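You operate a simulated robot arm through the tools that you are given. There is no shell and no other tool. Be economical: measure what you need, move in short steps, check, and stop when the job is done.

Carry out the task below with a simulated robot arm. There is one attempt and no reset: what you move stays moved.

Task
Share out the labelled pots on the plywood board. At the end: the black labelled pot from the plywood board is on the blue saucer; the green labelled pot from the plywood board is on the white saucer; the beige small tamper stands on top of the green small sprinkler (marked "JUMP"); the white labelled pot from the plywood board is on the yellow saucer; whatever was shut is shut again. Leave all else as you found it, and nothing knocked over.
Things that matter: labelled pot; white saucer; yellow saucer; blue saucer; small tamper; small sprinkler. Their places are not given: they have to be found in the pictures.

Only the result counts: the job must be done as asked and must still hold three seconds after the hand-in. Knocking over, shifting, dropping, spilling or breaking anything else fails it.

Robot
A 7-joint arm with a two-finger parallel gripper, fixed in place. Base frame: the origin is at the foot of the arm, x ahead of it, y to its left, z up; the work surface is at about z = 0. Lengths are in m, angles in rad, forces in N, time in s.
With the tool pointing down near the work surface it reaches from about 0.24 to 0.62 m from the base axis. Its first joint turns from -1.152 to 1.152 rad. Payload 2.6 kg.
The tool frame sits at the grasp point between the pads (the TCP): z along the fingers, y along the line on which they close. The tips reach 0.03 m beyond it. The gripper opens to 0.094 m. The fingers are 0.028 m wide and 0.01 m thick; the gripper's body (0.05 by 0.096 m) begins 0.055 m behind the TCP.
Orientation is that of the tool frame in the base frame, as a unit quaternion [x, y, z, w]. With the fingers straight down and closing along the base's y, the tool's x points along the base's -x, its y along +y and its z along -z.

Tools
- The arm moves only by the tool apply_moves. Its argument "targets" is a list of rows, each an object (a shift or turn left out is 0, a gripper value left out holds the last) with "delta_pos": the shift along the tool's x, y, z in units of 25 mm (1.0 is 25 mm), a list of three; "dr": the turn, a rotation vector about the tool's x, y, z in units of 6 degrees (1.0 is 6 degrees), a list of three. In form: [{"delta_pos": [dx, dy, dz], "dr": [wx, wy, wz]}, ...]. A call has 1 to 10 rows; each row shifts and turns the commanded pose from where the row before left it, along the tool's axes as they then stand. "claw" is the finger opening in m, from 0 to 0.094, set as the call begins (left out, the last holds). A call with a number of a shift or a turn outside -1 to 1 is refused whole. A row lasts 0.2 s, in which the tool goes at most 0.05 m and 0.15 rad; a call with a longer step from one row to the next is refused whole, and so is a gripper value outside its range. Where a pose cannot be reached the arm comes as near as it can. A force on the tool above 40 N (or 10 N above the force at the start of the call, whichever is more), or a blocked arm, ends the call early, and 0.2 s more pass. Each finger travels about 0.072 m/s and halts on what it meets, pressing with about 27 N; the grip force reading is that of the motor and also rises with nothing between the fingers. The clock runs only during rows and for 0.2 s after the last one: add rows that do not move to give the fingers time. It gives the time, the measured TCP pose, the force on the tool (base axes), the opening and the grip force at its end, in the units of the frame above (readings bear some noise), and new pictures: "show" is both (left out), scene, wrist or none.
- Cameras (640 x 400 px; columns grow to the right, rows downward): "scene" is fixed at [0.0332, 0.4319, 0.5567]; the picture's right is [-0.80, -0.60, 0.00], its down [-0.39, 0.51, -0.77] and it looks along [0.46, -0.61, -0.64] (base axes); focal length 286 px, centre (320, 200). "wrist" rides on the gripper at [-0.037, 0, -0.058] in the tool frame; the picture's right is [0.00, -1.00, 0.00], its down [0.97, 0.00, -0.24] and it looks along [0.24, 0.00, 0.97] (tool axes); focal length 218 px, centre (320, 200).
- measure_at(camera, pixels): for up to 12 pixels [column, row] of the newest picture of that camera ("zoom" is the newest enlarged one), the place [x, y, z] in the base frame of the surface seen there, good to about 0.003 m. The clock stands still meanwhile.
- enlarge(camera, box): a new picture of the part [left, top, right, bottom] of that camera's present view, enlarged. The clock stands still meanwhile.
- hand_in(): hands the job in; it is judged then, once.

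Keep the steps short. Do not move on a guess: measure, check each grasp and each placing, and mend mistakes. In all there are 80 turns and 120 pictures (those below and enlarged ones count). Leave the gripper open and the arm clear of the work at the hand-in unless told otherwise, and finish with a single line.

The tools are called after "Emit:" as a command line: name --argument value ..., lists and objects as JSON in quotes. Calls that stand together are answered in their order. apply_moves: Moves the arm, as the interface text tells. Its arguments: {"type":"object","properties":{"targets":{"type":"array","items":{"type":"object","properties":{"delta_pos":{"type":"array","items":{"type":"number"}},"dr":{"type":"array","items":{"type":"number"}}}}},"claw":{"type":"number"},"show":{"type":"string","enum":["both","scene","wrist","none"]}},"required":["targets"]} The other tools are called the same way: measure_at (camera, pixels) gives the place of the surface under pixels of a picture; enlarge (camera, box) takes an enlarged picture of a part of a camera's view; hand_in () hands the job in.

At the start:

```text
t: 0.0
position: [0.4268, 0.0073, 0.3206]
tcp_rot: [0.0, 1.0, -0.001, 0.0]
contact_force: [-0.1, 0.3, -0.4]
finger_gap: 0.0942
grasp_force: 0.1
```

scene: 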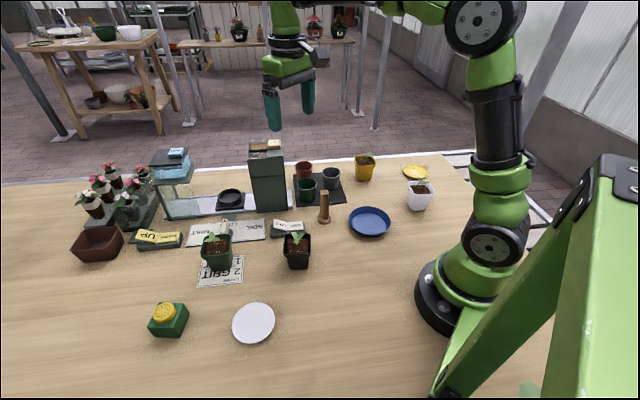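
wrist: 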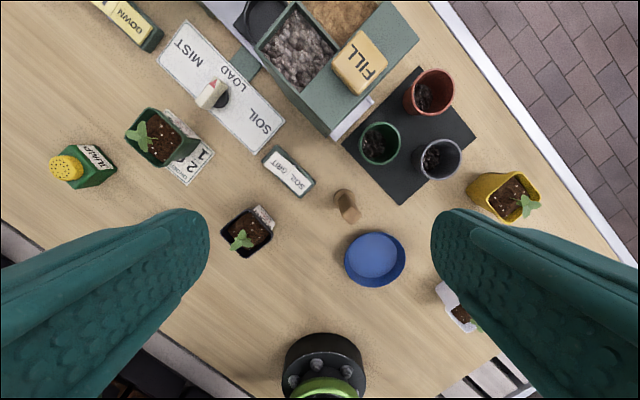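

I see several pots, saucers and an apparatus. I'll enlarge the relevant parts of both views to identify the items.

Emit:
enlarge --camera "scene" --box '[180, 130, 340, 290]'

Emit:
enlarge --camera "scene" --box '[320, 130, 480, 260]'

Emit:
enlarge --camera "scene" --box '[70, 130, 230, 350]'

Emit:
enlarge --camera "wrist" --box '[40, 0, 360, 280]'

```text
2.50 times, centred on (260, 210) of scene
```

zoom: 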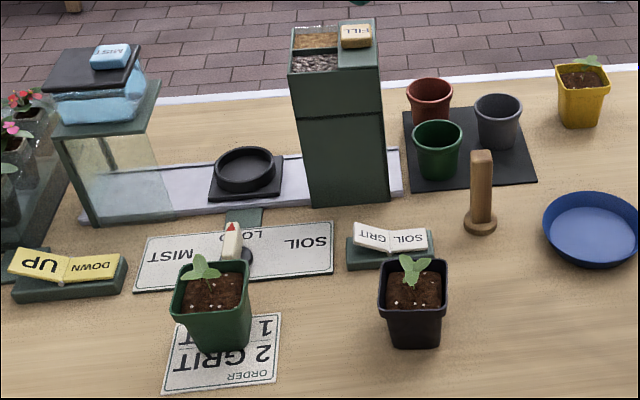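

```text
3.08 times, centred on (400, 195) of scene
```

zoom: 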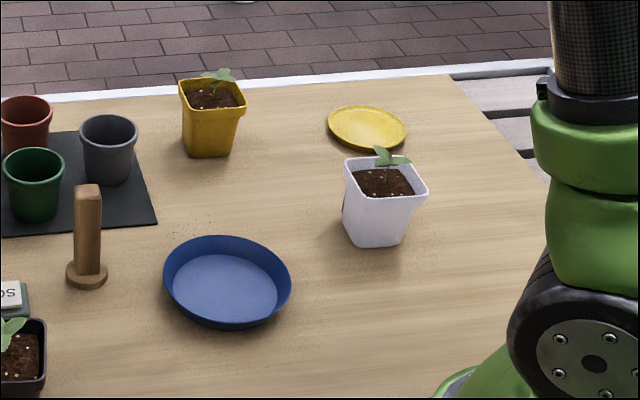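

```text
1.82 times, centred on (150, 240) of scene
```

zoom: 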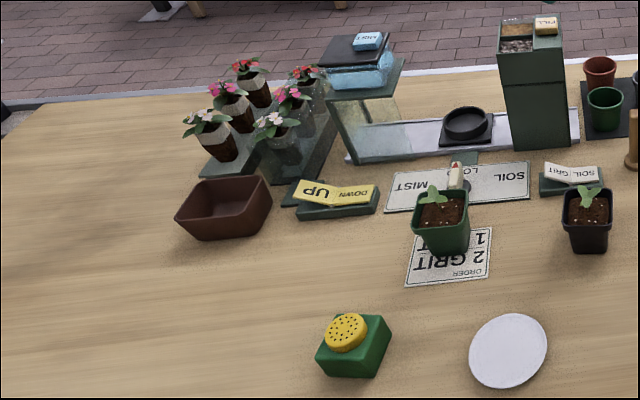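

```text
1.43 times, centred on (200, 140) of wrist
```

zoom: 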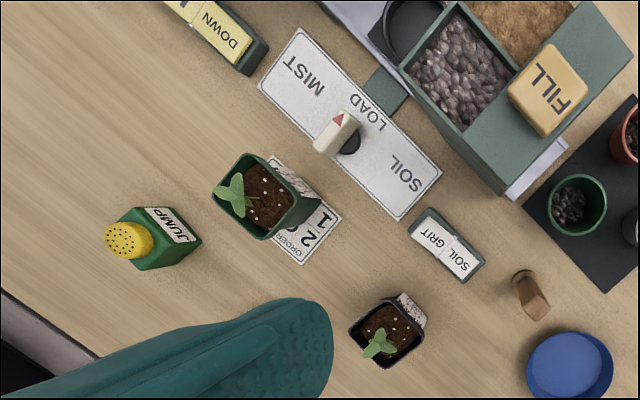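

I found the three seedling pots (black at about (297,250), green at (216,250), white at (420,195)), the saucers (white, blue, yellow), the wooden tamper (324,207) and the sprinkler (168,318). Now I'll measure them.

Emit:
measure_at --camera "scene" --pixels '[[253, 323], [233, 325], [274, 318], [370, 223], [350, 221], [390, 222], [415, 172], [404, 170], [427, 172], [163, 313], [178, 326], [182, 308]]'

Emit:
measure_at --camera "wrist" --pixels '[[66, 168], [103, 180], [223, 220], [238, 255], [270, 240], [255, 212], [128, 135], [165, 163], [198, 140], [150, 110], [342, 193], [350, 216]]'

Emit:
enlarge --camera "scene" --box '[390, 155, 454, 219]'

Emit:
enlarge --camera "scene" --box '[135, 290, 295, 350]'

```text
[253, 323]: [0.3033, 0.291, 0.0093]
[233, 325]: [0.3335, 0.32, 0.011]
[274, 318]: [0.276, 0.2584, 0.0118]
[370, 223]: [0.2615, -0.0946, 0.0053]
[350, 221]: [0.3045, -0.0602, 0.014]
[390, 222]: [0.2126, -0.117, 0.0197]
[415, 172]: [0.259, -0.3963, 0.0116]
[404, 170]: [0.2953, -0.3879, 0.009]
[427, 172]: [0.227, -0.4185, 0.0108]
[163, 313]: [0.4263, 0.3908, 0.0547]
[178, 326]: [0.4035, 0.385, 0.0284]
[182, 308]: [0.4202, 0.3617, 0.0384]
```

```text
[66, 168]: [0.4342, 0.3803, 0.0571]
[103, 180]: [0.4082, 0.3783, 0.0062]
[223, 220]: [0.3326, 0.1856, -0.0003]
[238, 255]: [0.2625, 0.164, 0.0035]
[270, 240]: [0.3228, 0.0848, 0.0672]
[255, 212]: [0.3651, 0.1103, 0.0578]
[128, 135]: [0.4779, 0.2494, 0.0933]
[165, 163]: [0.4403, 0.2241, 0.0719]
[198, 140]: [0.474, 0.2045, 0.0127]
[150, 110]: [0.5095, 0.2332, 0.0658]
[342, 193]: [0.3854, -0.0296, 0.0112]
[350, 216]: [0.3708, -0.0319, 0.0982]
```

```text
6.25 times, centred on (422, 187) of scene
```

zoom: 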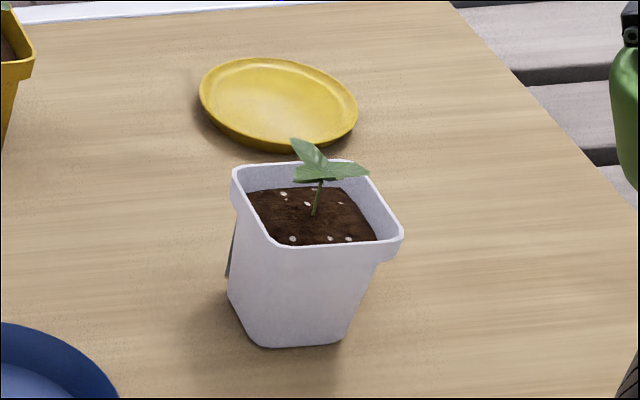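

```text
4.00 times, centred on (215, 320) of scene
```

zoom: 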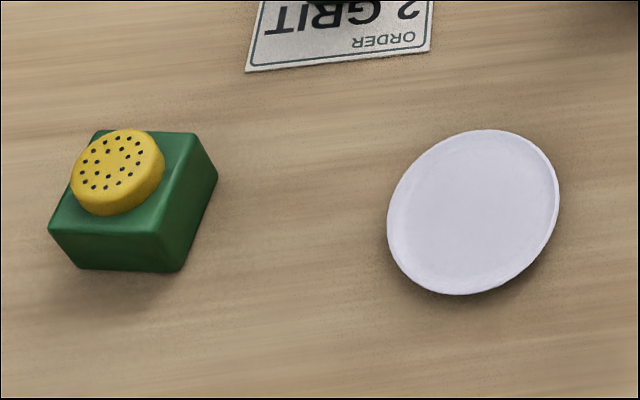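

The objects are located roughly. I'll move above the black pot, at about (0.325,0.105), for a close look from z≈0.25.

Emit:
apply_moves --targets '[{"delta_pos": [1, 1, 0.7]}, {"delta_pos": [1, 1, 0.7]}, {"delta_pos": [1, 1, 0.7]}, {"delta_pos": [1, 1, 0.7]}, {}]' --show "wrist"

```text
t: 1.2
position: [0.3282, 0.1076, 0.2504]
tcp_rot: [0.001, 1.0, 0.0, -0.001]
contact_force: [-0.6, -0.1, 0.3]
finger_gap: 0.094
grasp_force: 0.1
```

wrist: 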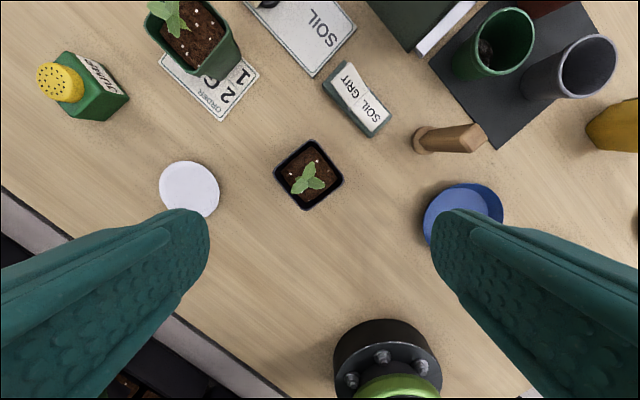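

Emit:
enlarge --camera "wrist" --box '[259, 130, 359, 220]'

Emit:
measure_at --camera "wrist" --pixels '[[463, 210], [440, 140], [472, 138], [415, 148], [190, 185], [60, 88], [307, 140], [276, 172], [308, 208], [342, 180]]'

```text
4.44 times, centred on (309, 175) of wrist
```

zoom: 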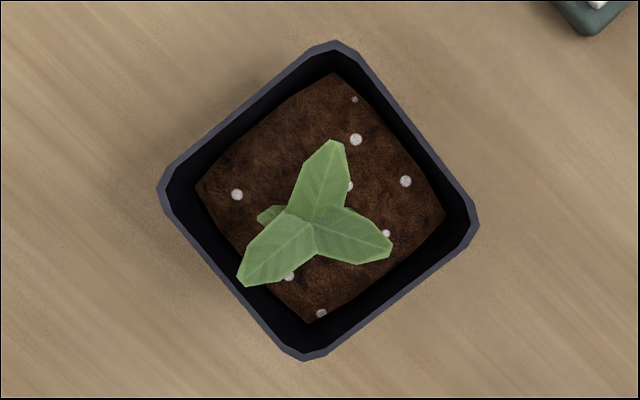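

```text
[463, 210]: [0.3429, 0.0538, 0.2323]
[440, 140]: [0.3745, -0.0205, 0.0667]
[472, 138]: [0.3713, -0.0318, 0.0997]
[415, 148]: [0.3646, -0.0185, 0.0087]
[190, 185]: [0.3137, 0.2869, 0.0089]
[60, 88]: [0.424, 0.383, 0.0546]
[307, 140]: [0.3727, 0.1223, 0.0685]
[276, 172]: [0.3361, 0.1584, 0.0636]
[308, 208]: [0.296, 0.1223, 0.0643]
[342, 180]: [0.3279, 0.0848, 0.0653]
```

The black pot's rim centre is about (0.332,0.120), z≈0.066, with its edges at 39°. I'll centre on it, turn the tool 51° so the fingers close along the 39° direction, and look.

Emit:
measure_at --camera "zoom" --pixels '[[330, 160], [275, 250], [370, 240], [310, 215], [320, 280]]'

Emit:
apply_moves --targets '[{"delta_pos": [-0.15, 0.5, 0], "dr": [0, 0, 1]}, {"dr": [0, 0, 1]}, {"dr": [0, 0, 1]}, {"dr": [0, 0, 1]}, {"dr": [0, 0, 1]}, {"dr": [0, 0, 1]}, {"dr": [0, 0, 1]}, {"dr": [0, 0, 1]}, {"dr": [0, 0, 0.5]}, {}]' --show "wrist"

```text
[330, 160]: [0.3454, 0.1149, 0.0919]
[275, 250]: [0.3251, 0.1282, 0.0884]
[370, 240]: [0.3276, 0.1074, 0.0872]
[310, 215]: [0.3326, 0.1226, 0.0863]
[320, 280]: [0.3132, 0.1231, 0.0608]
```

```text
t: 3.4
position: [0.3319, 0.1193, 0.2498]
tcp_rot: [0.432, 0.902, 0.0, -0.001]
contact_force: [-0.6, 0.5, 0.5]
finger_gap: 0.094
grasp_force: 0.0
```

wrist: 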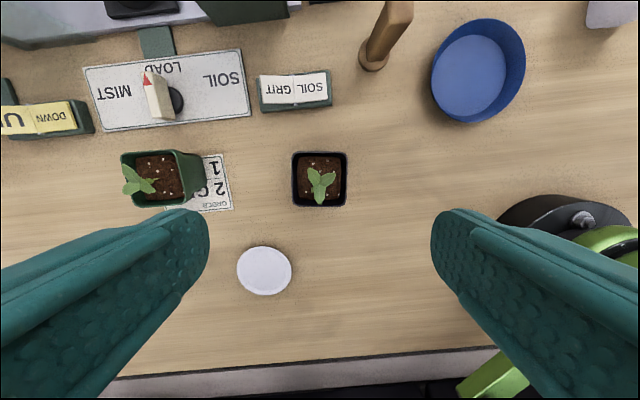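

The pot lines up with the fingers (centre at px (320,179)) and its leaves top out at z≈0.092. I'll descend to TCP z≈0.06.

Emit:
apply_moves --targets '[{"delta_pos": [0, 0, 1]}, {"delta_pos": [0, 0, 1]}, {"delta_pos": [0, 0, 1]}, {"delta_pos": [0, 0, 1]}, {"delta_pos": [0, 0, 1]}, {"delta_pos": [0, 0, 1]}, {"delta_pos": [0, 0, 1]}, {"delta_pos": [0, 0, 0.6]}, {}]' --show "both"

```text
t: 5.4
position: [0.3306, 0.1198, 0.0595]
tcp_rot: [0.431, 0.903, 0.0, -0.001]
contact_force: [0.0, -0.2, -0.1]
finger_gap: 0.0942
grasp_force: 0.0
```

scene: 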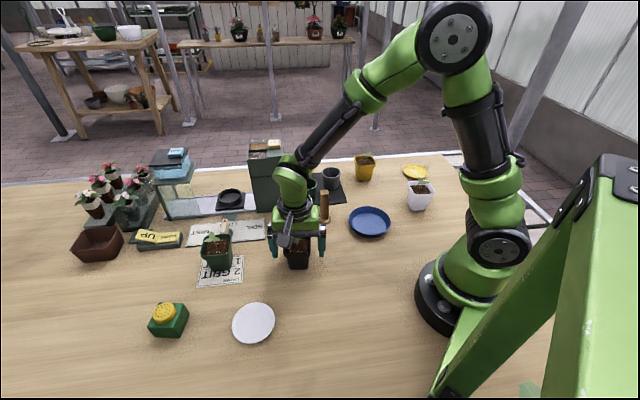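
wrist: 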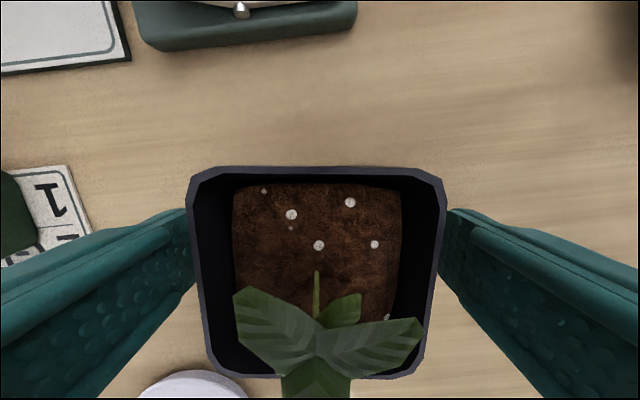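

The pot sits centred between the fingers. I'll close on it.

Emit:
apply_moves --targets '[{}, {}, {}, {}]' --claw 0.03 --show "none"

```text
t: 6.4
position: [0.3314, 0.1207, 0.0601]
tcp_rot: [0.43, 0.903, 0.0, 0.0]
contact_force: [-0.1, -0.2, -0.1]
finger_gap: 0.0657
grasp_force: 27.3
```

It has a firm grip (gap 0.0657). I'll lift it straight up and check that it hangs level.

Emit:
apply_moves --targets '[{"delta_pos": [0, 0, -0.5]}, {"delta_pos": [0, 0, -1]}, {"delta_pos": [0, 0, -1]}, {"delta_pos": [0, 0, -1]}, {"delta_pos": [0, 0, -1]}, {"delta_pos": [0, 0, -1]}, {}]' --show "scene"

Emit:
apply_moves --targets '[{"delta_pos": [-0.62, -0.943, 0]}, {"delta_pos": [-0.62, -0.943, 0]}, {"delta_pos": [-0.62, -0.943, 0]}, {"delta_pos": [-0.62, -0.943, 0]}, {"delta_pos": [-0.62, -0.943, 0]}, {"delta_pos": [-0.62, -0.943, 0]}, {"delta_pos": [-0.62, -0.943, 0]}, {"delta_pos": [-0.62, -0.943, 0]}, {}, {}]' --show "both"

```text
t: 8.0
position: [0.3286, 0.1199, 0.197]
tcp_rot: [0.431, 0.903, -0.001, 0.0]
contact_force: [-0.5, -0.6, -1.0]
finger_gap: 0.0655
grasp_force: 26.8
```

scene: 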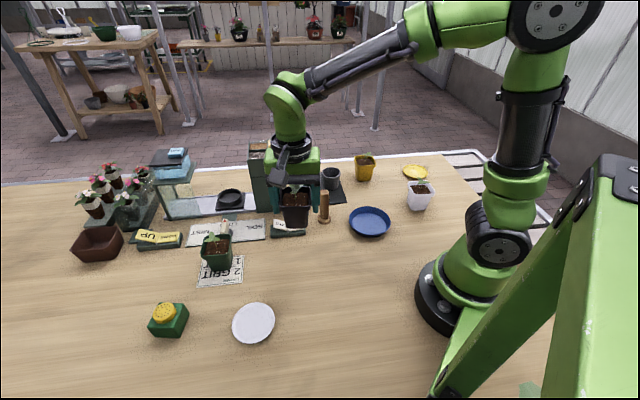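

```text
t: 10.2
position: [0.2608, -0.093, 0.1985]
tcp_rot: [0.43, 0.903, 0.0, 0.0]
contact_force: [-0.3, 0.4, -1.2]
finger_gap: 0.0654
grasp_force: 26.9
```

scene: 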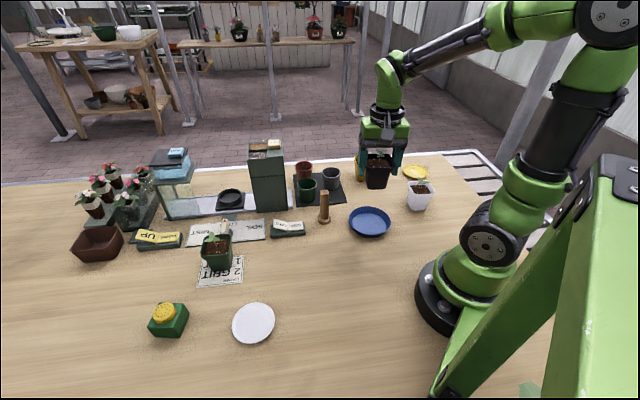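
wrist: 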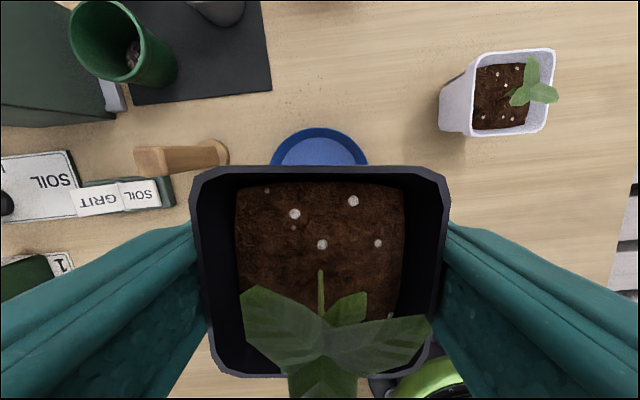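

The saucer's far rim is at (320,127), so the saucer is centred under the pot. I'll descend most of the way, then go in small steps watching the force.

Emit:
apply_moves --targets '[{"delta_pos": [0, 0, 1]}, {"delta_pos": [0, 0, 1]}, {"delta_pos": [0, 0, 1]}, {"delta_pos": [0, 0, 1]}, {"delta_pos": [0, 0, 0.8]}, {"delta_pos": [0, 0, 0.2]}, {}]' --show "scene"

Emit:
apply_moves --targets '[{"delta_pos": [0, 0, 0.08]}, {"delta_pos": [0, 0, 0.08]}, {}]' --show "none"

```text
t: 11.8
position: [0.2627, -0.098, 0.0701]
tcp_rot: [0.431, 0.902, 0.001, -0.001]
contact_force: [0.0, 0.8, -1.4]
finger_gap: 0.0656
grasp_force: 27.4
```

scene: 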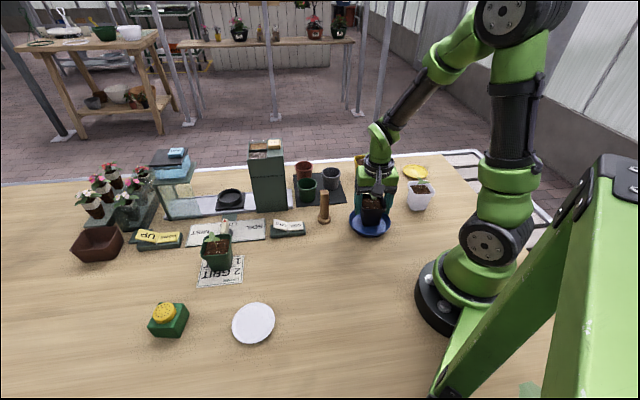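

```text
t: 12.6
position: [0.263, -0.0954, 0.0677]
tcp_rot: [0.431, 0.902, -0.001, 0.001]
contact_force: [0.0, 0.2, -1.3]
finger_gap: 0.0655
grasp_force: 27.3
```

There's no contact yet (z force still at the carried weight), so I'll go 1 mm at a time.

Emit:
apply_moves --targets '[{"delta_pos": [0, 0, 0.06]}, {}]' --show "none"

Emit:
apply_moves --targets '[{"delta_pos": [0, 0, 0.06]}, {}]' --show "both"

```text
t: 13.2
position: [0.2632, -0.0958, 0.0684]
tcp_rot: [0.431, 0.903, 0.001, 0.0]
contact_force: [-0.2, 0.1, -1.5]
finger_gap: 0.0659
grasp_force: 27.0
```

```text
t: 13.8
position: [0.2628, -0.0965, 0.0667]
tcp_rot: [0.431, 0.903, 0.0, 0.0]
contact_force: [0.0, 0.1, -1.6]
finger_gap: 0.0655
grasp_force: 26.5
```

scene: 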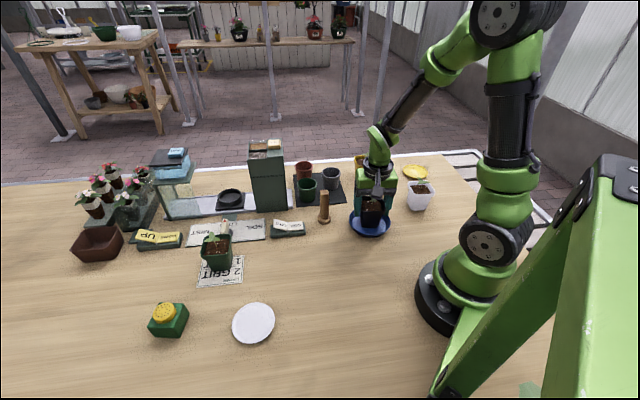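
wrist: 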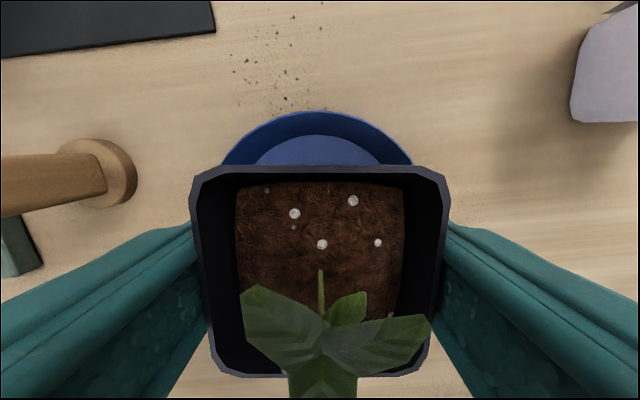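

Still no contact. The commanded height is about 5.5 mm above the grasp height, so I'll keep going down.

Emit:
apply_moves --targets '[{"delta_pos": [0, 0, 0.06]}, {}]' --show "none"

Emit:
apply_moves --targets '[{"delta_pos": [0, 0, 0.06]}, {}]' --show "none"

```text
t: 14.4
position: [0.2624, -0.0958, 0.0649]
tcp_rot: [0.431, 0.902, 0.0, 0.0]
contact_force: [-0.6, 0.3, -1.3]
finger_gap: 0.0657
grasp_force: 27.3
```

```text
t: 15.0
position: [0.2636, -0.0965, 0.0628]
tcp_rot: [0.43, 0.903, 0.001, 0.001]
contact_force: [-2.6, 3.1, 18.2]
finger_gap: 0.0656
grasp_force: 27.0
```

Contact: +18 N upward, so the pot is seated on the saucer. I'll release it.

Emit:
apply_moves --targets '[{}, {}, {}]' --claw 0.09 --show "none"

Emit:
apply_moves --targets '[{"delta_pos": [0, 0, -0.5]}, {"delta_pos": [0, 0, -1]}, {"delta_pos": [0, 0, -1]}, {"delta_pos": [0, 0, -1]}, {"delta_pos": [0, 0, -1]}, {"delta_pos": [0, 0, -1]}, {"delta_pos": [0, 0, -1]}, {"delta_pos": [0, 0, -1]}, {}]' --show "both"

```text
t: 15.8
position: [0.2612, -0.0959, 0.062]
tcp_rot: [0.431, 0.902, 0.0, 0.001]
contact_force: [0.1, -0.3, -0.2]
finger_gap: 0.0903
grasp_force: 0.0
```

```text
t: 17.8
position: [0.2592, -0.0984, 0.2488]
tcp_rot: [0.431, 0.902, 0.0, 0.0]
contact_force: [0.4, 0.3, -0.5]
finger_gap: 0.0903
grasp_force: 0.1
```

scene: 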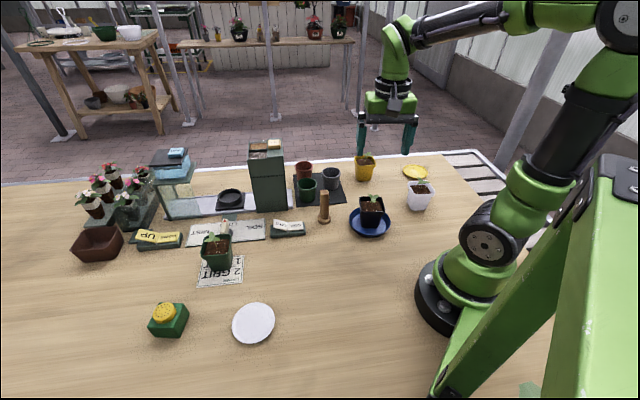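
wrist: 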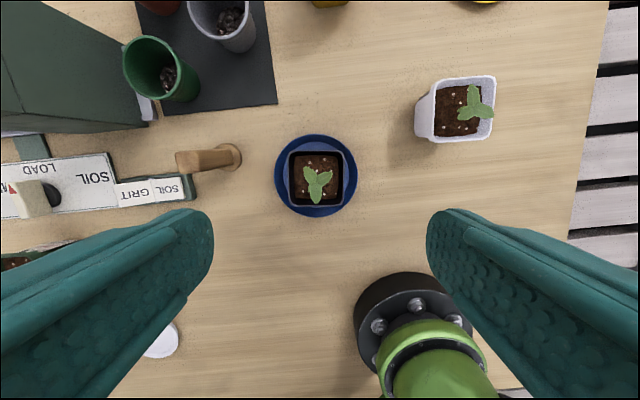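

The black pot stands centred and upright on the blue saucer. The white pot is next: rim centre px (464,108) gives about (0.193,-0.248). I'll move over it.

Emit:
apply_moves --targets '[{"delta_pos": [-0.5, -0.99, 0]}, {"delta_pos": [-0.5, -0.99, 0]}, {"delta_pos": [-0.5, -0.99, 0]}, {"delta_pos": [-0.5, -0.99, 0]}, {"delta_pos": [-0.5, -0.99, 0]}, {"delta_pos": [-0.5, -0.99, 0]}, {}, {}]' --show "wrist"

Emit:
enlarge --camera "wrist" --box '[260, 120, 380, 220]'

```text
t: 19.6
position: [0.193, -0.2464, 0.2505]
tcp_rot: [0.431, 0.902, 0.0, 0.0]
contact_force: [0.2, 0.6, -1.0]
finger_gap: 0.0901
grasp_force: 0.0
```

wrist: 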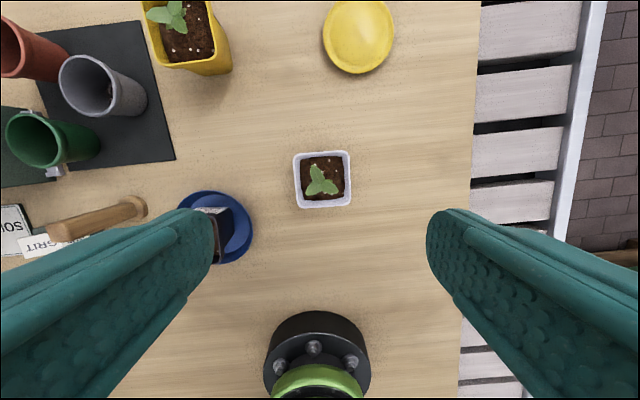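

```text
4.00 times, centred on (320, 170) of wrist
```

zoom: 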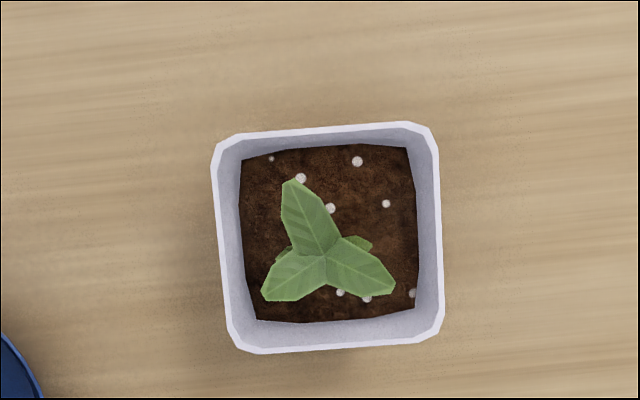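

The white pot is turned about 3.7° from the tool and offset 2 mm. I'll correct both and descend to z≈0.06.

Emit:
apply_moves --targets '[{"delta_pos": [0, -0.08, 0], "dr": [0, 0, -0.62]}, {"delta_pos": [0, 0, 1]}, {"delta_pos": [0, 0, 1]}, {"delta_pos": [0, 0, 1]}, {"delta_pos": [0, 0, 1]}, {"delta_pos": [0, 0, 1]}, {"delta_pos": [0, 0, 1]}, {"delta_pos": [0, 0, 1]}, {"delta_pos": [0, 0, 0.6]}, {}]' --show "wrist"

```text
t: 21.8
position: [0.193, -0.2474, 0.0592]
tcp_rot: [0.401, 0.916, 0.0, 0.0]
contact_force: [1.0, -0.3, -0.2]
finger_gap: 0.0901
grasp_force: 0.1
```

wrist: 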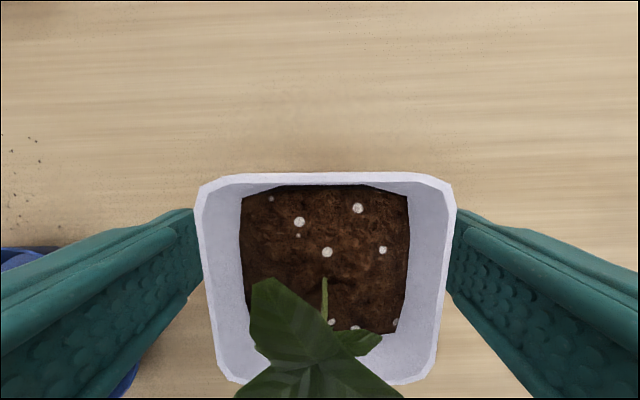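

The pot is aligned and between the fingers. I'll close and lift.

Emit:
apply_moves --targets '[{}, {}, {}, {}]' --claw 0.03 --show "none"

Emit:
apply_moves --targets '[{"delta_pos": [0, 0, -0.5]}, {"delta_pos": [0, 0, -1]}, {"delta_pos": [0, 0, -1]}, {"delta_pos": [0, 0, -1]}, {"delta_pos": [0, 0, -1]}, {"delta_pos": [0, 0, -1]}, {}, {}]' --show "both"

```text
t: 22.8
position: [0.192, -0.247, 0.0603]
tcp_rot: [0.401, 0.916, 0.0, 0.0]
contact_force: [0.7, 0.4, -0.5]
finger_gap: 0.0659
grasp_force: 26.9
```

```text
t: 24.6
position: [0.1937, -0.2466, 0.1968]
tcp_rot: [0.4, 0.916, 0.0, 0.0]
contact_force: [-0.7, 0.4, -3.8]
finger_gap: 0.0662
grasp_force: 27.2
```

scene: 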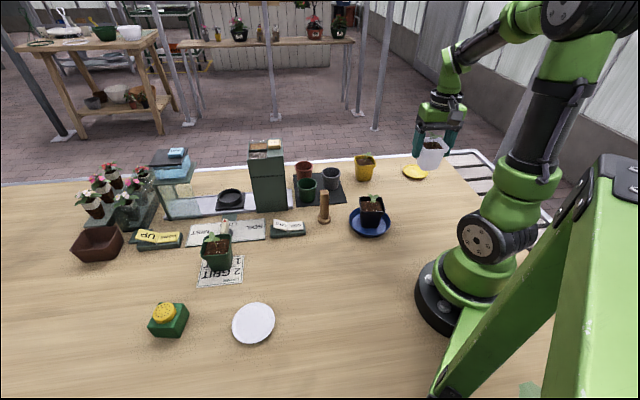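
wrist: 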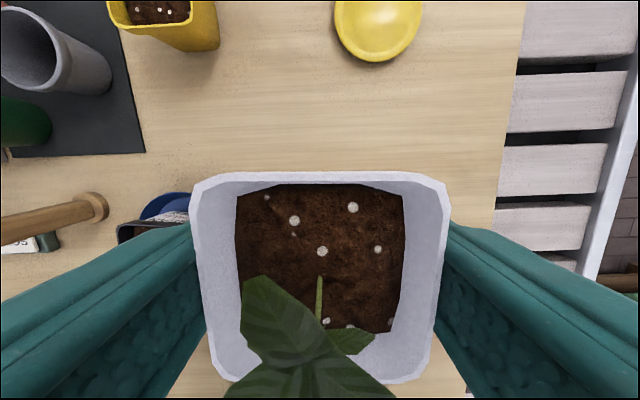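

The white pot is held level. The yellow saucer centre is at about (0.261,-0.401), so I'll move over it at the same height.

Emit:
apply_moves --targets '[{"delta_pos": [-0.911, -0.31, 0]}, {"delta_pos": [-0.911, -0.31, 0]}, {"delta_pos": [-0.911, -0.31, 0]}, {"delta_pos": [-0.911, -0.31, 0]}, {"delta_pos": [-0.911, -0.31, 0]}, {"delta_pos": [-0.911, -0.31, 0]}, {"delta_pos": [-0.911, -0.31, 0]}, {}, {}]' --show "both"

```text
t: 26.6
position: [0.2595, -0.4042, 0.1994]
tcp_rot: [0.401, 0.916, 0.0, 0.0]
contact_force: [0.1, -0.7, -4.7]
finger_gap: 0.0664
grasp_force: 27.5
```

scene: 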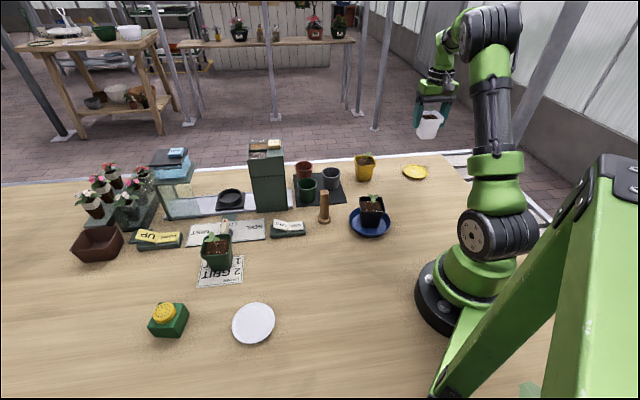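
wrist: 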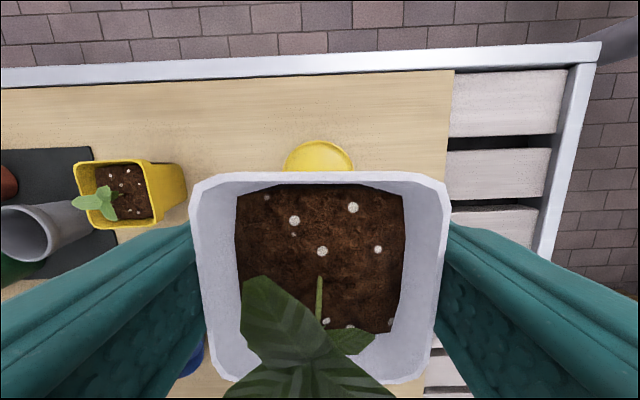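

The saucer's far rim at (319,140) matches a centred pot. I'll descend to just above the saucer and step down.

Emit:
apply_moves --targets '[{"delta_pos": [0, 0, 1]}, {"delta_pos": [0, 0, 1]}, {"delta_pos": [0, 0, 1]}, {"delta_pos": [0, 0, 1]}, {"delta_pos": [0, 0, 0.7]}, {"delta_pos": [0, 0, 0.2]}, {}]' --show "both"

Emit:
apply_moves --targets '[{"delta_pos": [0, 0, 0.08]}, {}]' --show "none"

Emit:
apply_moves --targets '[{"delta_pos": [0, 0, 0.06]}, {}]' --show "none"

```text
t: 28.2
position: [0.2609, -0.4017, 0.0762]
tcp_rot: [0.401, 0.916, 0.0, -0.001]
contact_force: [-0.2, -0.1, -4.3]
finger_gap: 0.0661
grasp_force: 27.1
```

scene: 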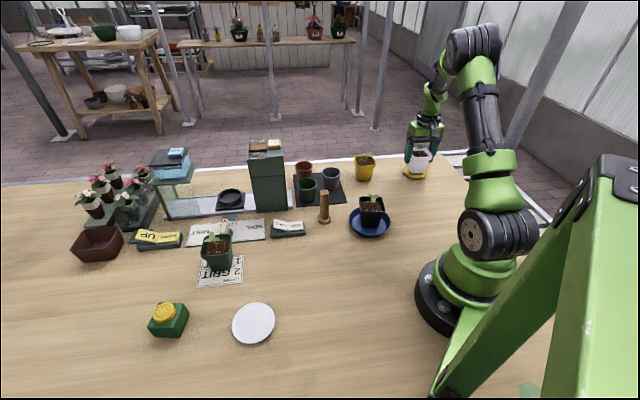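
wrist: 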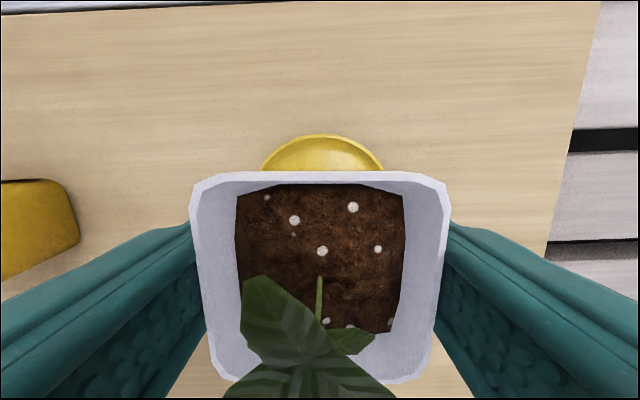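

```text
t: 28.8
position: [0.2595, -0.402, 0.0732]
tcp_rot: [0.402, 0.916, 0.0, 0.0]
contact_force: [0.5, 0.4, -3.2]
finger_gap: 0.0663
grasp_force: 26.8
```

```text
t: 29.4
position: [0.2602, -0.4028, 0.0724]
tcp_rot: [0.401, 0.916, 0.0, 0.0]
contact_force: [0.6, 0.7, -3.3]
finger_gap: 0.0659
grasp_force: 27.0
```

Still carrying the full weight, so I'll go on down.

Emit:
apply_moves --targets '[{"delta_pos": [0, 0, 0.06]}, {}]' --show "none"

Emit:
apply_moves --targets '[{"delta_pos": [0, 0, 0.06]}, {}]' --show "none"

Emit:
apply_moves --targets '[{"delta_pos": [0, 0, 0.04]}, {}]' --show "none"

```text
t: 30.0
position: [0.2602, -0.4016, 0.0708]
tcp_rot: [0.401, 0.916, -0.001, -0.001]
contact_force: [0.0, 0.6, -3.5]
finger_gap: 0.0662
grasp_force: 27.1
```

```text
t: 30.6
position: [0.26, -0.4028, 0.0693]
tcp_rot: [0.401, 0.916, 0.0, 0.0]
contact_force: [-0.9, 1.9, -0.6]
finger_gap: 0.0663
grasp_force: 27.6
```

```text
t: 31.2
position: [0.2604, -0.4035, 0.0688]
tcp_rot: [0.401, 0.916, 0.0, 0.002]
contact_force: [-0.7, 2.5, 13.5]
finger_gap: 0.066
grasp_force: 27.1
```

Contact (13.5 N upward), so the pot is seated. I'll release and rise.

Emit:
apply_moves --targets '[{}, {}, {}]' --claw 0.09 --show "none"

Emit:
apply_moves --targets '[{"delta_pos": [0, 0, -0.5]}, {"delta_pos": [0, 0, -1]}, {"delta_pos": [0, 0, -1]}, {"delta_pos": [0, 0, -1]}, {"delta_pos": [0, 0, -1]}, {"delta_pos": [0, 0, -1]}, {"delta_pos": [0, 0, -1]}, {"delta_pos": [0, 0, -1]}, {}]' --show "both"

```text
t: 32.0
position: [0.2603, -0.4016, 0.0676]
tcp_rot: [0.401, 0.916, 0.0, 0.001]
contact_force: [0.8, -0.4, -0.4]
finger_gap: 0.09
grasp_force: 0.1
```

```text
t: 34.0
position: [0.2609, -0.402, 0.2543]
tcp_rot: [0.401, 0.916, 0.0, 0.0]
contact_force: [-0.5, -0.5, 0.4]
finger_gap: 0.0899
grasp_force: 0.0
```

scene: 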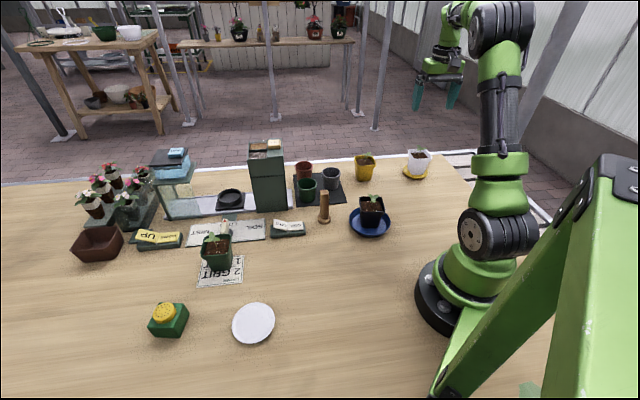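
wrist: 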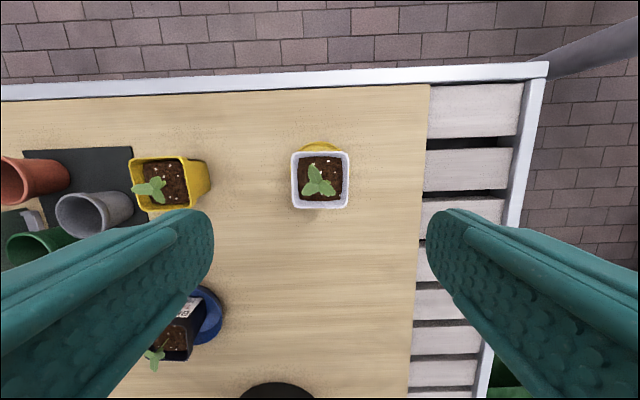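

The white pot stands on the yellow saucer. Next I'll move above the tamper (about (0.367,-0.025)) to inspect its shaft.

Emit:
apply_moves --targets '[{"delta_pos": [0.585, 0.953, 0]}, {"delta_pos": [0.585, 0.953, 0]}, {"delta_pos": [0.585, 0.953, 0]}, {"delta_pos": [0.585, 0.953, 0]}, {"delta_pos": [0.585, 0.953, 0]}, {"delta_pos": [0.585, 0.953, 0]}, {"delta_pos": [0.585, 0.953, 0]}]' --show "none"

Emit:
apply_moves --targets '[{"delta_pos": [0.585, 0.953, 0]}, {"delta_pos": [0.585, 0.953, 0]}, {"delta_pos": [0.585, 0.953, 0]}, {"delta_pos": [0.585, 0.953, 0]}, {"delta_pos": [0.585, 0.953, 0]}, {"delta_pos": [0.585, 0.953, 0]}, {"delta_pos": [0.585, 0.953, 0]}, {}]' --show "wrist"

Emit:
enlarge --camera "wrist" --box '[260, 120, 380, 220]'

```text
t: 35.6
position: [0.3147, -0.212, 0.2568]
tcp_rot: [0.402, 0.916, 0.0, 0.0]
contact_force: [0.1, 0.6, 0.5]
finger_gap: 0.09
grasp_force: 0.1
```

```text
t: 37.4
position: [0.3673, -0.0238, 0.2544]
tcp_rot: [0.4, 0.916, 0.0, -0.001]
contact_force: [0.3, 0.2, 0.0]
finger_gap: 0.0897
grasp_force: 0.0
```

wrist: 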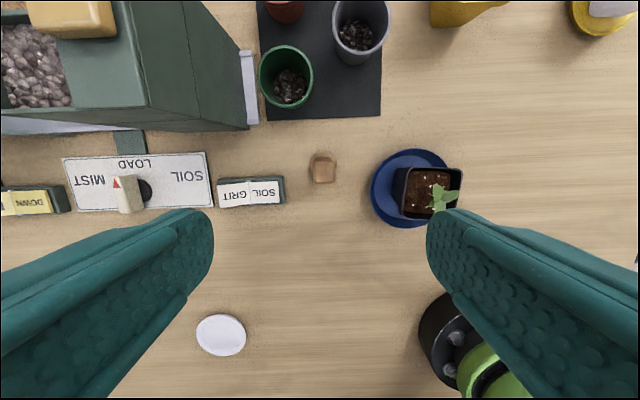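

```text
4.00 times, centred on (320, 170) of wrist
```

zoom: 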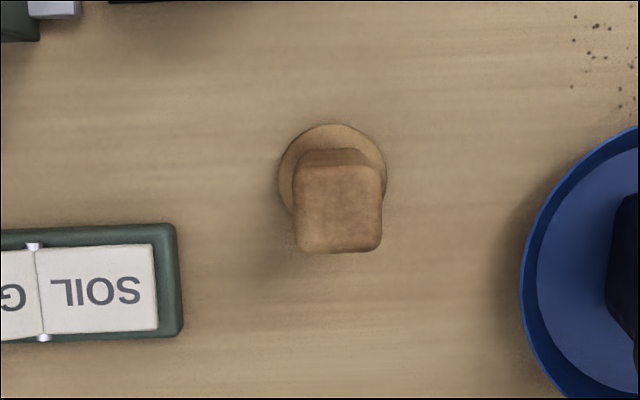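

The tamper's shaft is square, about 21 mm wide and aligned with the tool, offset −12 mm in x and −4 mm in y. The base disc (about 37 mm) agrees. I'll shift, narrow the fingers to 0.06 and descend to z≈0.072.

Emit:
apply_moves --targets '[{"delta_pos": [-0.49, -0.17, 0], "dr": [0, 0, -0.2]}, {"delta_pos": [0, 0, 1]}, {"delta_pos": [0, 0, 1]}, {"delta_pos": [0, 0, 1]}, {"delta_pos": [0, 0, 1]}, {}]' --claw 0.06 --show "wrist"

```text
t: 38.8
position: [0.3716, -0.0374, 0.1575]
tcp_rot: [0.391, 0.92, 0.001, 0.001]
contact_force: [-0.2, -0.5, -0.6]
finger_gap: 0.0599
grasp_force: 0.0
```

wrist: 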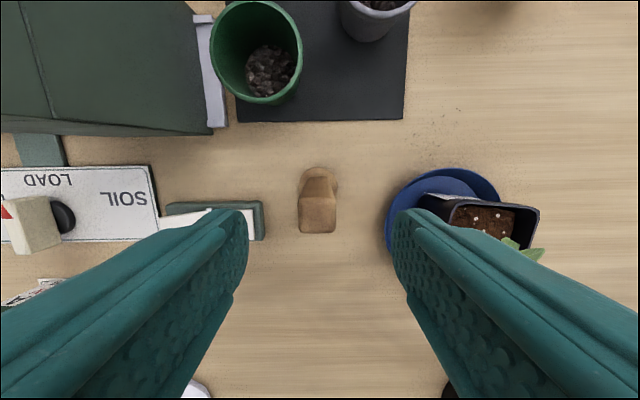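

The shaft is centred (top face at (318,213)), so I'll descend the rest and close.

Emit:
apply_moves --targets '[{"delta_pos": [0, 0, 1]}, {"delta_pos": [0, 0, 1]}, {"delta_pos": [0, 0, 1]}, {"delta_pos": [0, 0, 0.34]}, {}]' --show "both"

Emit:
apply_moves --targets '[{}, {}, {}, {}]' --claw 0.0 --show "none"

```text
t: 40.0
position: [0.3716, -0.0391, 0.0734]
tcp_rot: [0.391, 0.92, 0.001, 0.0]
contact_force: [0.5, 0.7, 0.6]
finger_gap: 0.0597
grasp_force: 0.1
```

scene: 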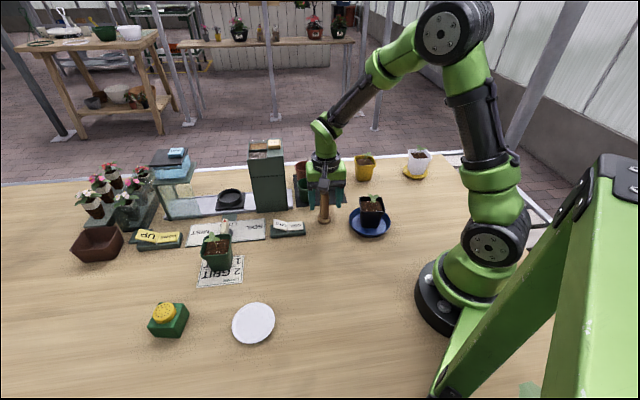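
wrist: 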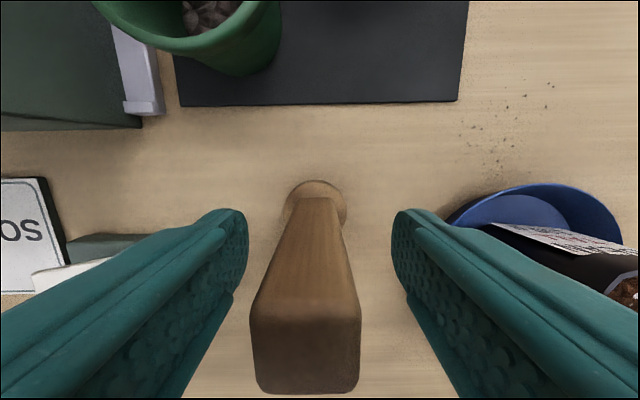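

```text
t: 41.0
position: [0.3704, -0.0388, 0.0732]
tcp_rot: [0.391, 0.92, 0.0, 0.0]
contact_force: [0.2, 0.8, 0.4]
finger_gap: 0.0255
grasp_force: 27.4
```

Held (gap 0.0255). I'll lift and check it hangs upright.

Emit:
apply_moves --targets '[{"delta_pos": [0, 0, -0.5]}, {"delta_pos": [0, 0, -1]}, {"delta_pos": [0, 0, -1]}, {"delta_pos": [0, 0, -1]}, {"delta_pos": [0, 0, -1]}, {"delta_pos": [0, 0, -1]}, {}]' --show "both"

Emit:
enlarge --camera "scene" --box '[280, 130, 376, 190]'

Emit:
enlarge --camera "scene" --box '[144, 293, 192, 343]'

Emit:
measure_at --camera "zoom" --pixels '[[200, 100], [250, 60], [290, 110], [240, 180], [160, 140], [250, 115], [170, 200], [420, 110], [460, 190]]'

```text
t: 42.6
position: [0.3687, -0.0365, 0.2111]
tcp_rot: [0.392, 0.92, 0.0, 0.001]
contact_force: [-0.2, -0.7, -0.3]
finger_gap: 0.0256
grasp_force: 26.6
```

scene: 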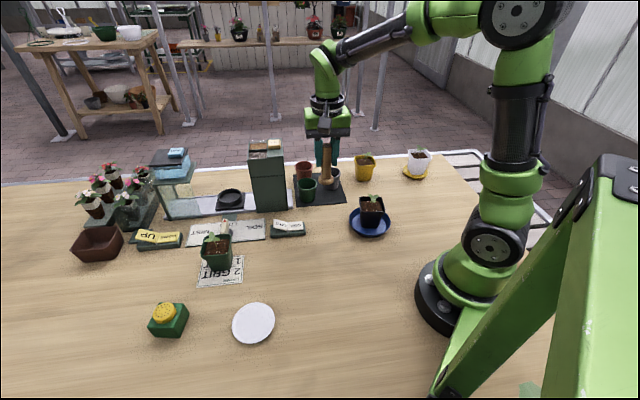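
wrist: 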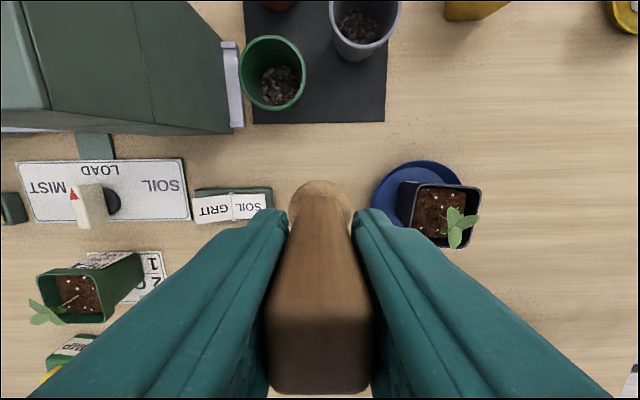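

```text
6.67 times, centred on (328, 160) of scene
```

zoom: 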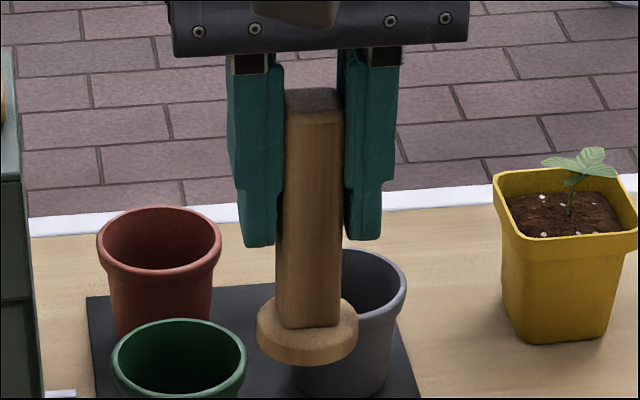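

```text
8.00 times, centred on (168, 318) of scene
```

zoom: 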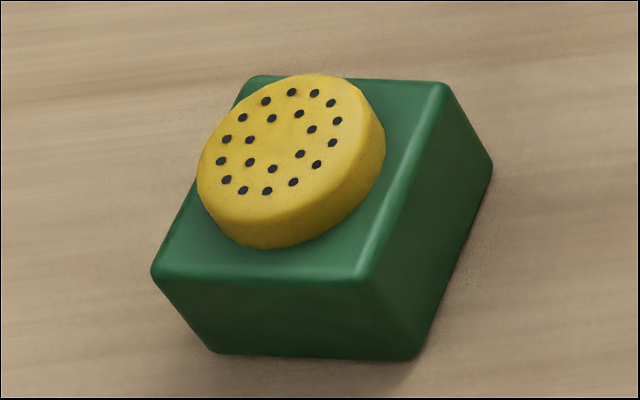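

```text
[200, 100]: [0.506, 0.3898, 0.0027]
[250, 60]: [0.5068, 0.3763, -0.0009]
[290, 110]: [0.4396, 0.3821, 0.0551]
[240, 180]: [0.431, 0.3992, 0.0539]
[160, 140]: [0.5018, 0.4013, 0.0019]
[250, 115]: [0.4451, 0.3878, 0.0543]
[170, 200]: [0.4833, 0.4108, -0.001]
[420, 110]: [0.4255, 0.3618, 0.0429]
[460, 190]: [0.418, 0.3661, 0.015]
```

The tamper hangs upright. The sprinkler's rose is a flat disc with its top at z≈0.0545, centred at about (0.434,0.387). I'll carry the tamper to a spot beside it, so the wrist camera sees the rose from above.

Emit:
apply_moves --targets '[{"delta_pos": [0.976, 0.87, 0]}, {"delta_pos": [0.976, 0.87, 0]}, {"delta_pos": [0.976, 0.87, 0]}, {"delta_pos": [0.976, 0.87, 0]}, {"delta_pos": [0.976, 0.87, 0]}, {"delta_pos": [0.976, 0.87, 0]}]' --show "none"

Emit:
apply_moves --targets '[{"delta_pos": [0.976, 0.87, 0]}, {"delta_pos": [0.976, 0.87, 0]}, {"delta_pos": [0.976, 0.87, 0]}, {"delta_pos": [0.976, 0.87, 0]}, {"delta_pos": [0.976, 0.87, 0]}, {"delta_pos": [0.976, 0.87, 0]}, {}, {}]' --show "wrist"

```text
t: 44.0
position: [0.3629, 0.1593, 0.2089]
tcp_rot: [0.391, 0.92, 0.0, 0.0]
contact_force: [0.2, -0.1, -0.7]
finger_gap: 0.0257
grasp_force: 26.6
```

```text
t: 45.8
position: [0.3564, 0.3543, 0.209]
tcp_rot: [0.392, 0.92, 0.0, -0.001]
contact_force: [-0.3, 0.0, 0.4]
finger_gap: 0.0252
grasp_force: 27.1
```

wrist: 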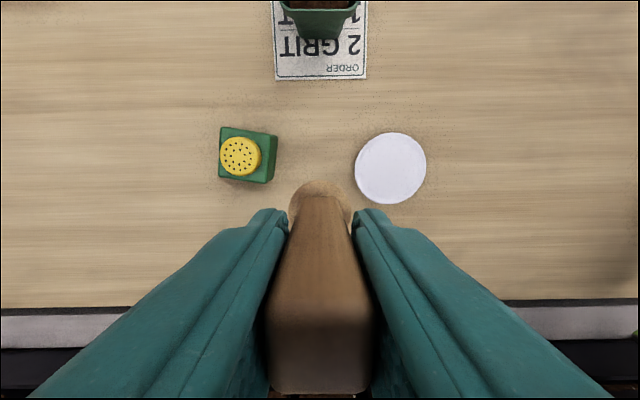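

Emit:
enlarge --camera "wrist" --box '[208, 115, 288, 195]'

Emit:
measure_at --camera "wrist" --pixels '[[239, 155], [230, 155], [248, 155], [239, 147], [239, 165], [391, 168]]'

Emit:
measure_at --camera "zoom" --pixels '[[245, 200], [320, 325]]'

```text
5.00 times, centred on (248, 155) of wrist
```

zoom: 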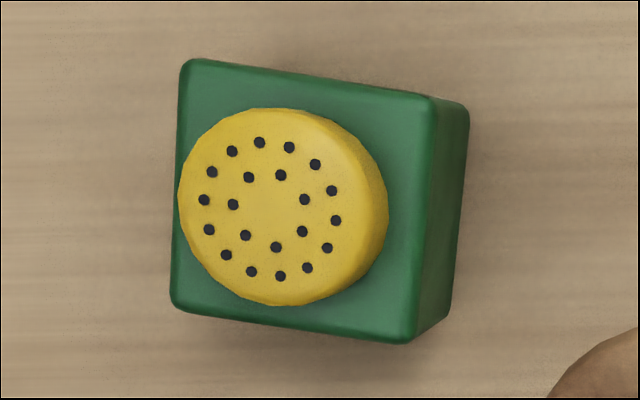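

```text
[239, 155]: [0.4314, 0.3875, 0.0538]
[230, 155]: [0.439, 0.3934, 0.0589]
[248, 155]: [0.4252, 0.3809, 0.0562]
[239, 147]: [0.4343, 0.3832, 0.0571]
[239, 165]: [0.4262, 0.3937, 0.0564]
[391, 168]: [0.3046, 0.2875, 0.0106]
```

```text
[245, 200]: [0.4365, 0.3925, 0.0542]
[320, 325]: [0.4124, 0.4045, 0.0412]
```

The rose centre is at tool offset (−0.027,+0.078), world about (0.431,0.388), and about 35 mm wide. The tamper disc is centred on the TCP. I'll move over it and lower to about 6 mm above.

Emit:
apply_moves --targets '[{"delta_pos": [-0.27, 0.7825, 0]}, {"delta_pos": [-0.27, 0.7825, 0]}, {"delta_pos": [-0.27, 0.7825, 0]}, {"delta_pos": [-0.27, 0.7825, 0]}, {}, {"delta_pos": [0, 0, 1]}, {"delta_pos": [0, 0, 1]}, {"delta_pos": [0, 0, 0.8]}, {"delta_pos": [0, 0, 0.2]}, {}]' --show "both"

Emit:
enlarge --camera "scene" --box '[130, 250, 210, 350]'

```text
t: 48.0
position: [0.4336, 0.3881, 0.1313]
tcp_rot: [0.392, 0.92, 0.001, -0.001]
contact_force: [0.6, -0.3, -0.6]
finger_gap: 0.0256
grasp_force: 27.1
```

scene: 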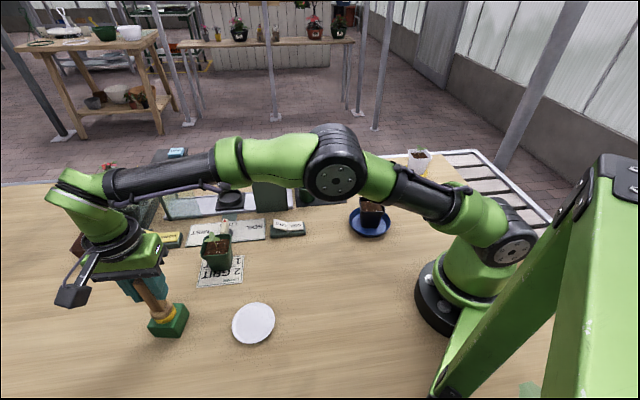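
wrist: 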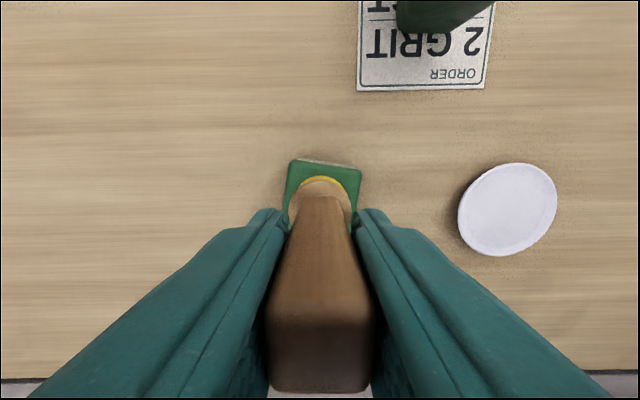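

```text
4.00 times, centred on (170, 300) of scene
```

zoom: 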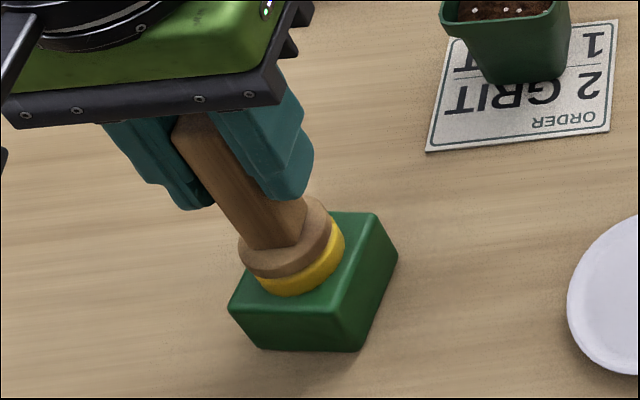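

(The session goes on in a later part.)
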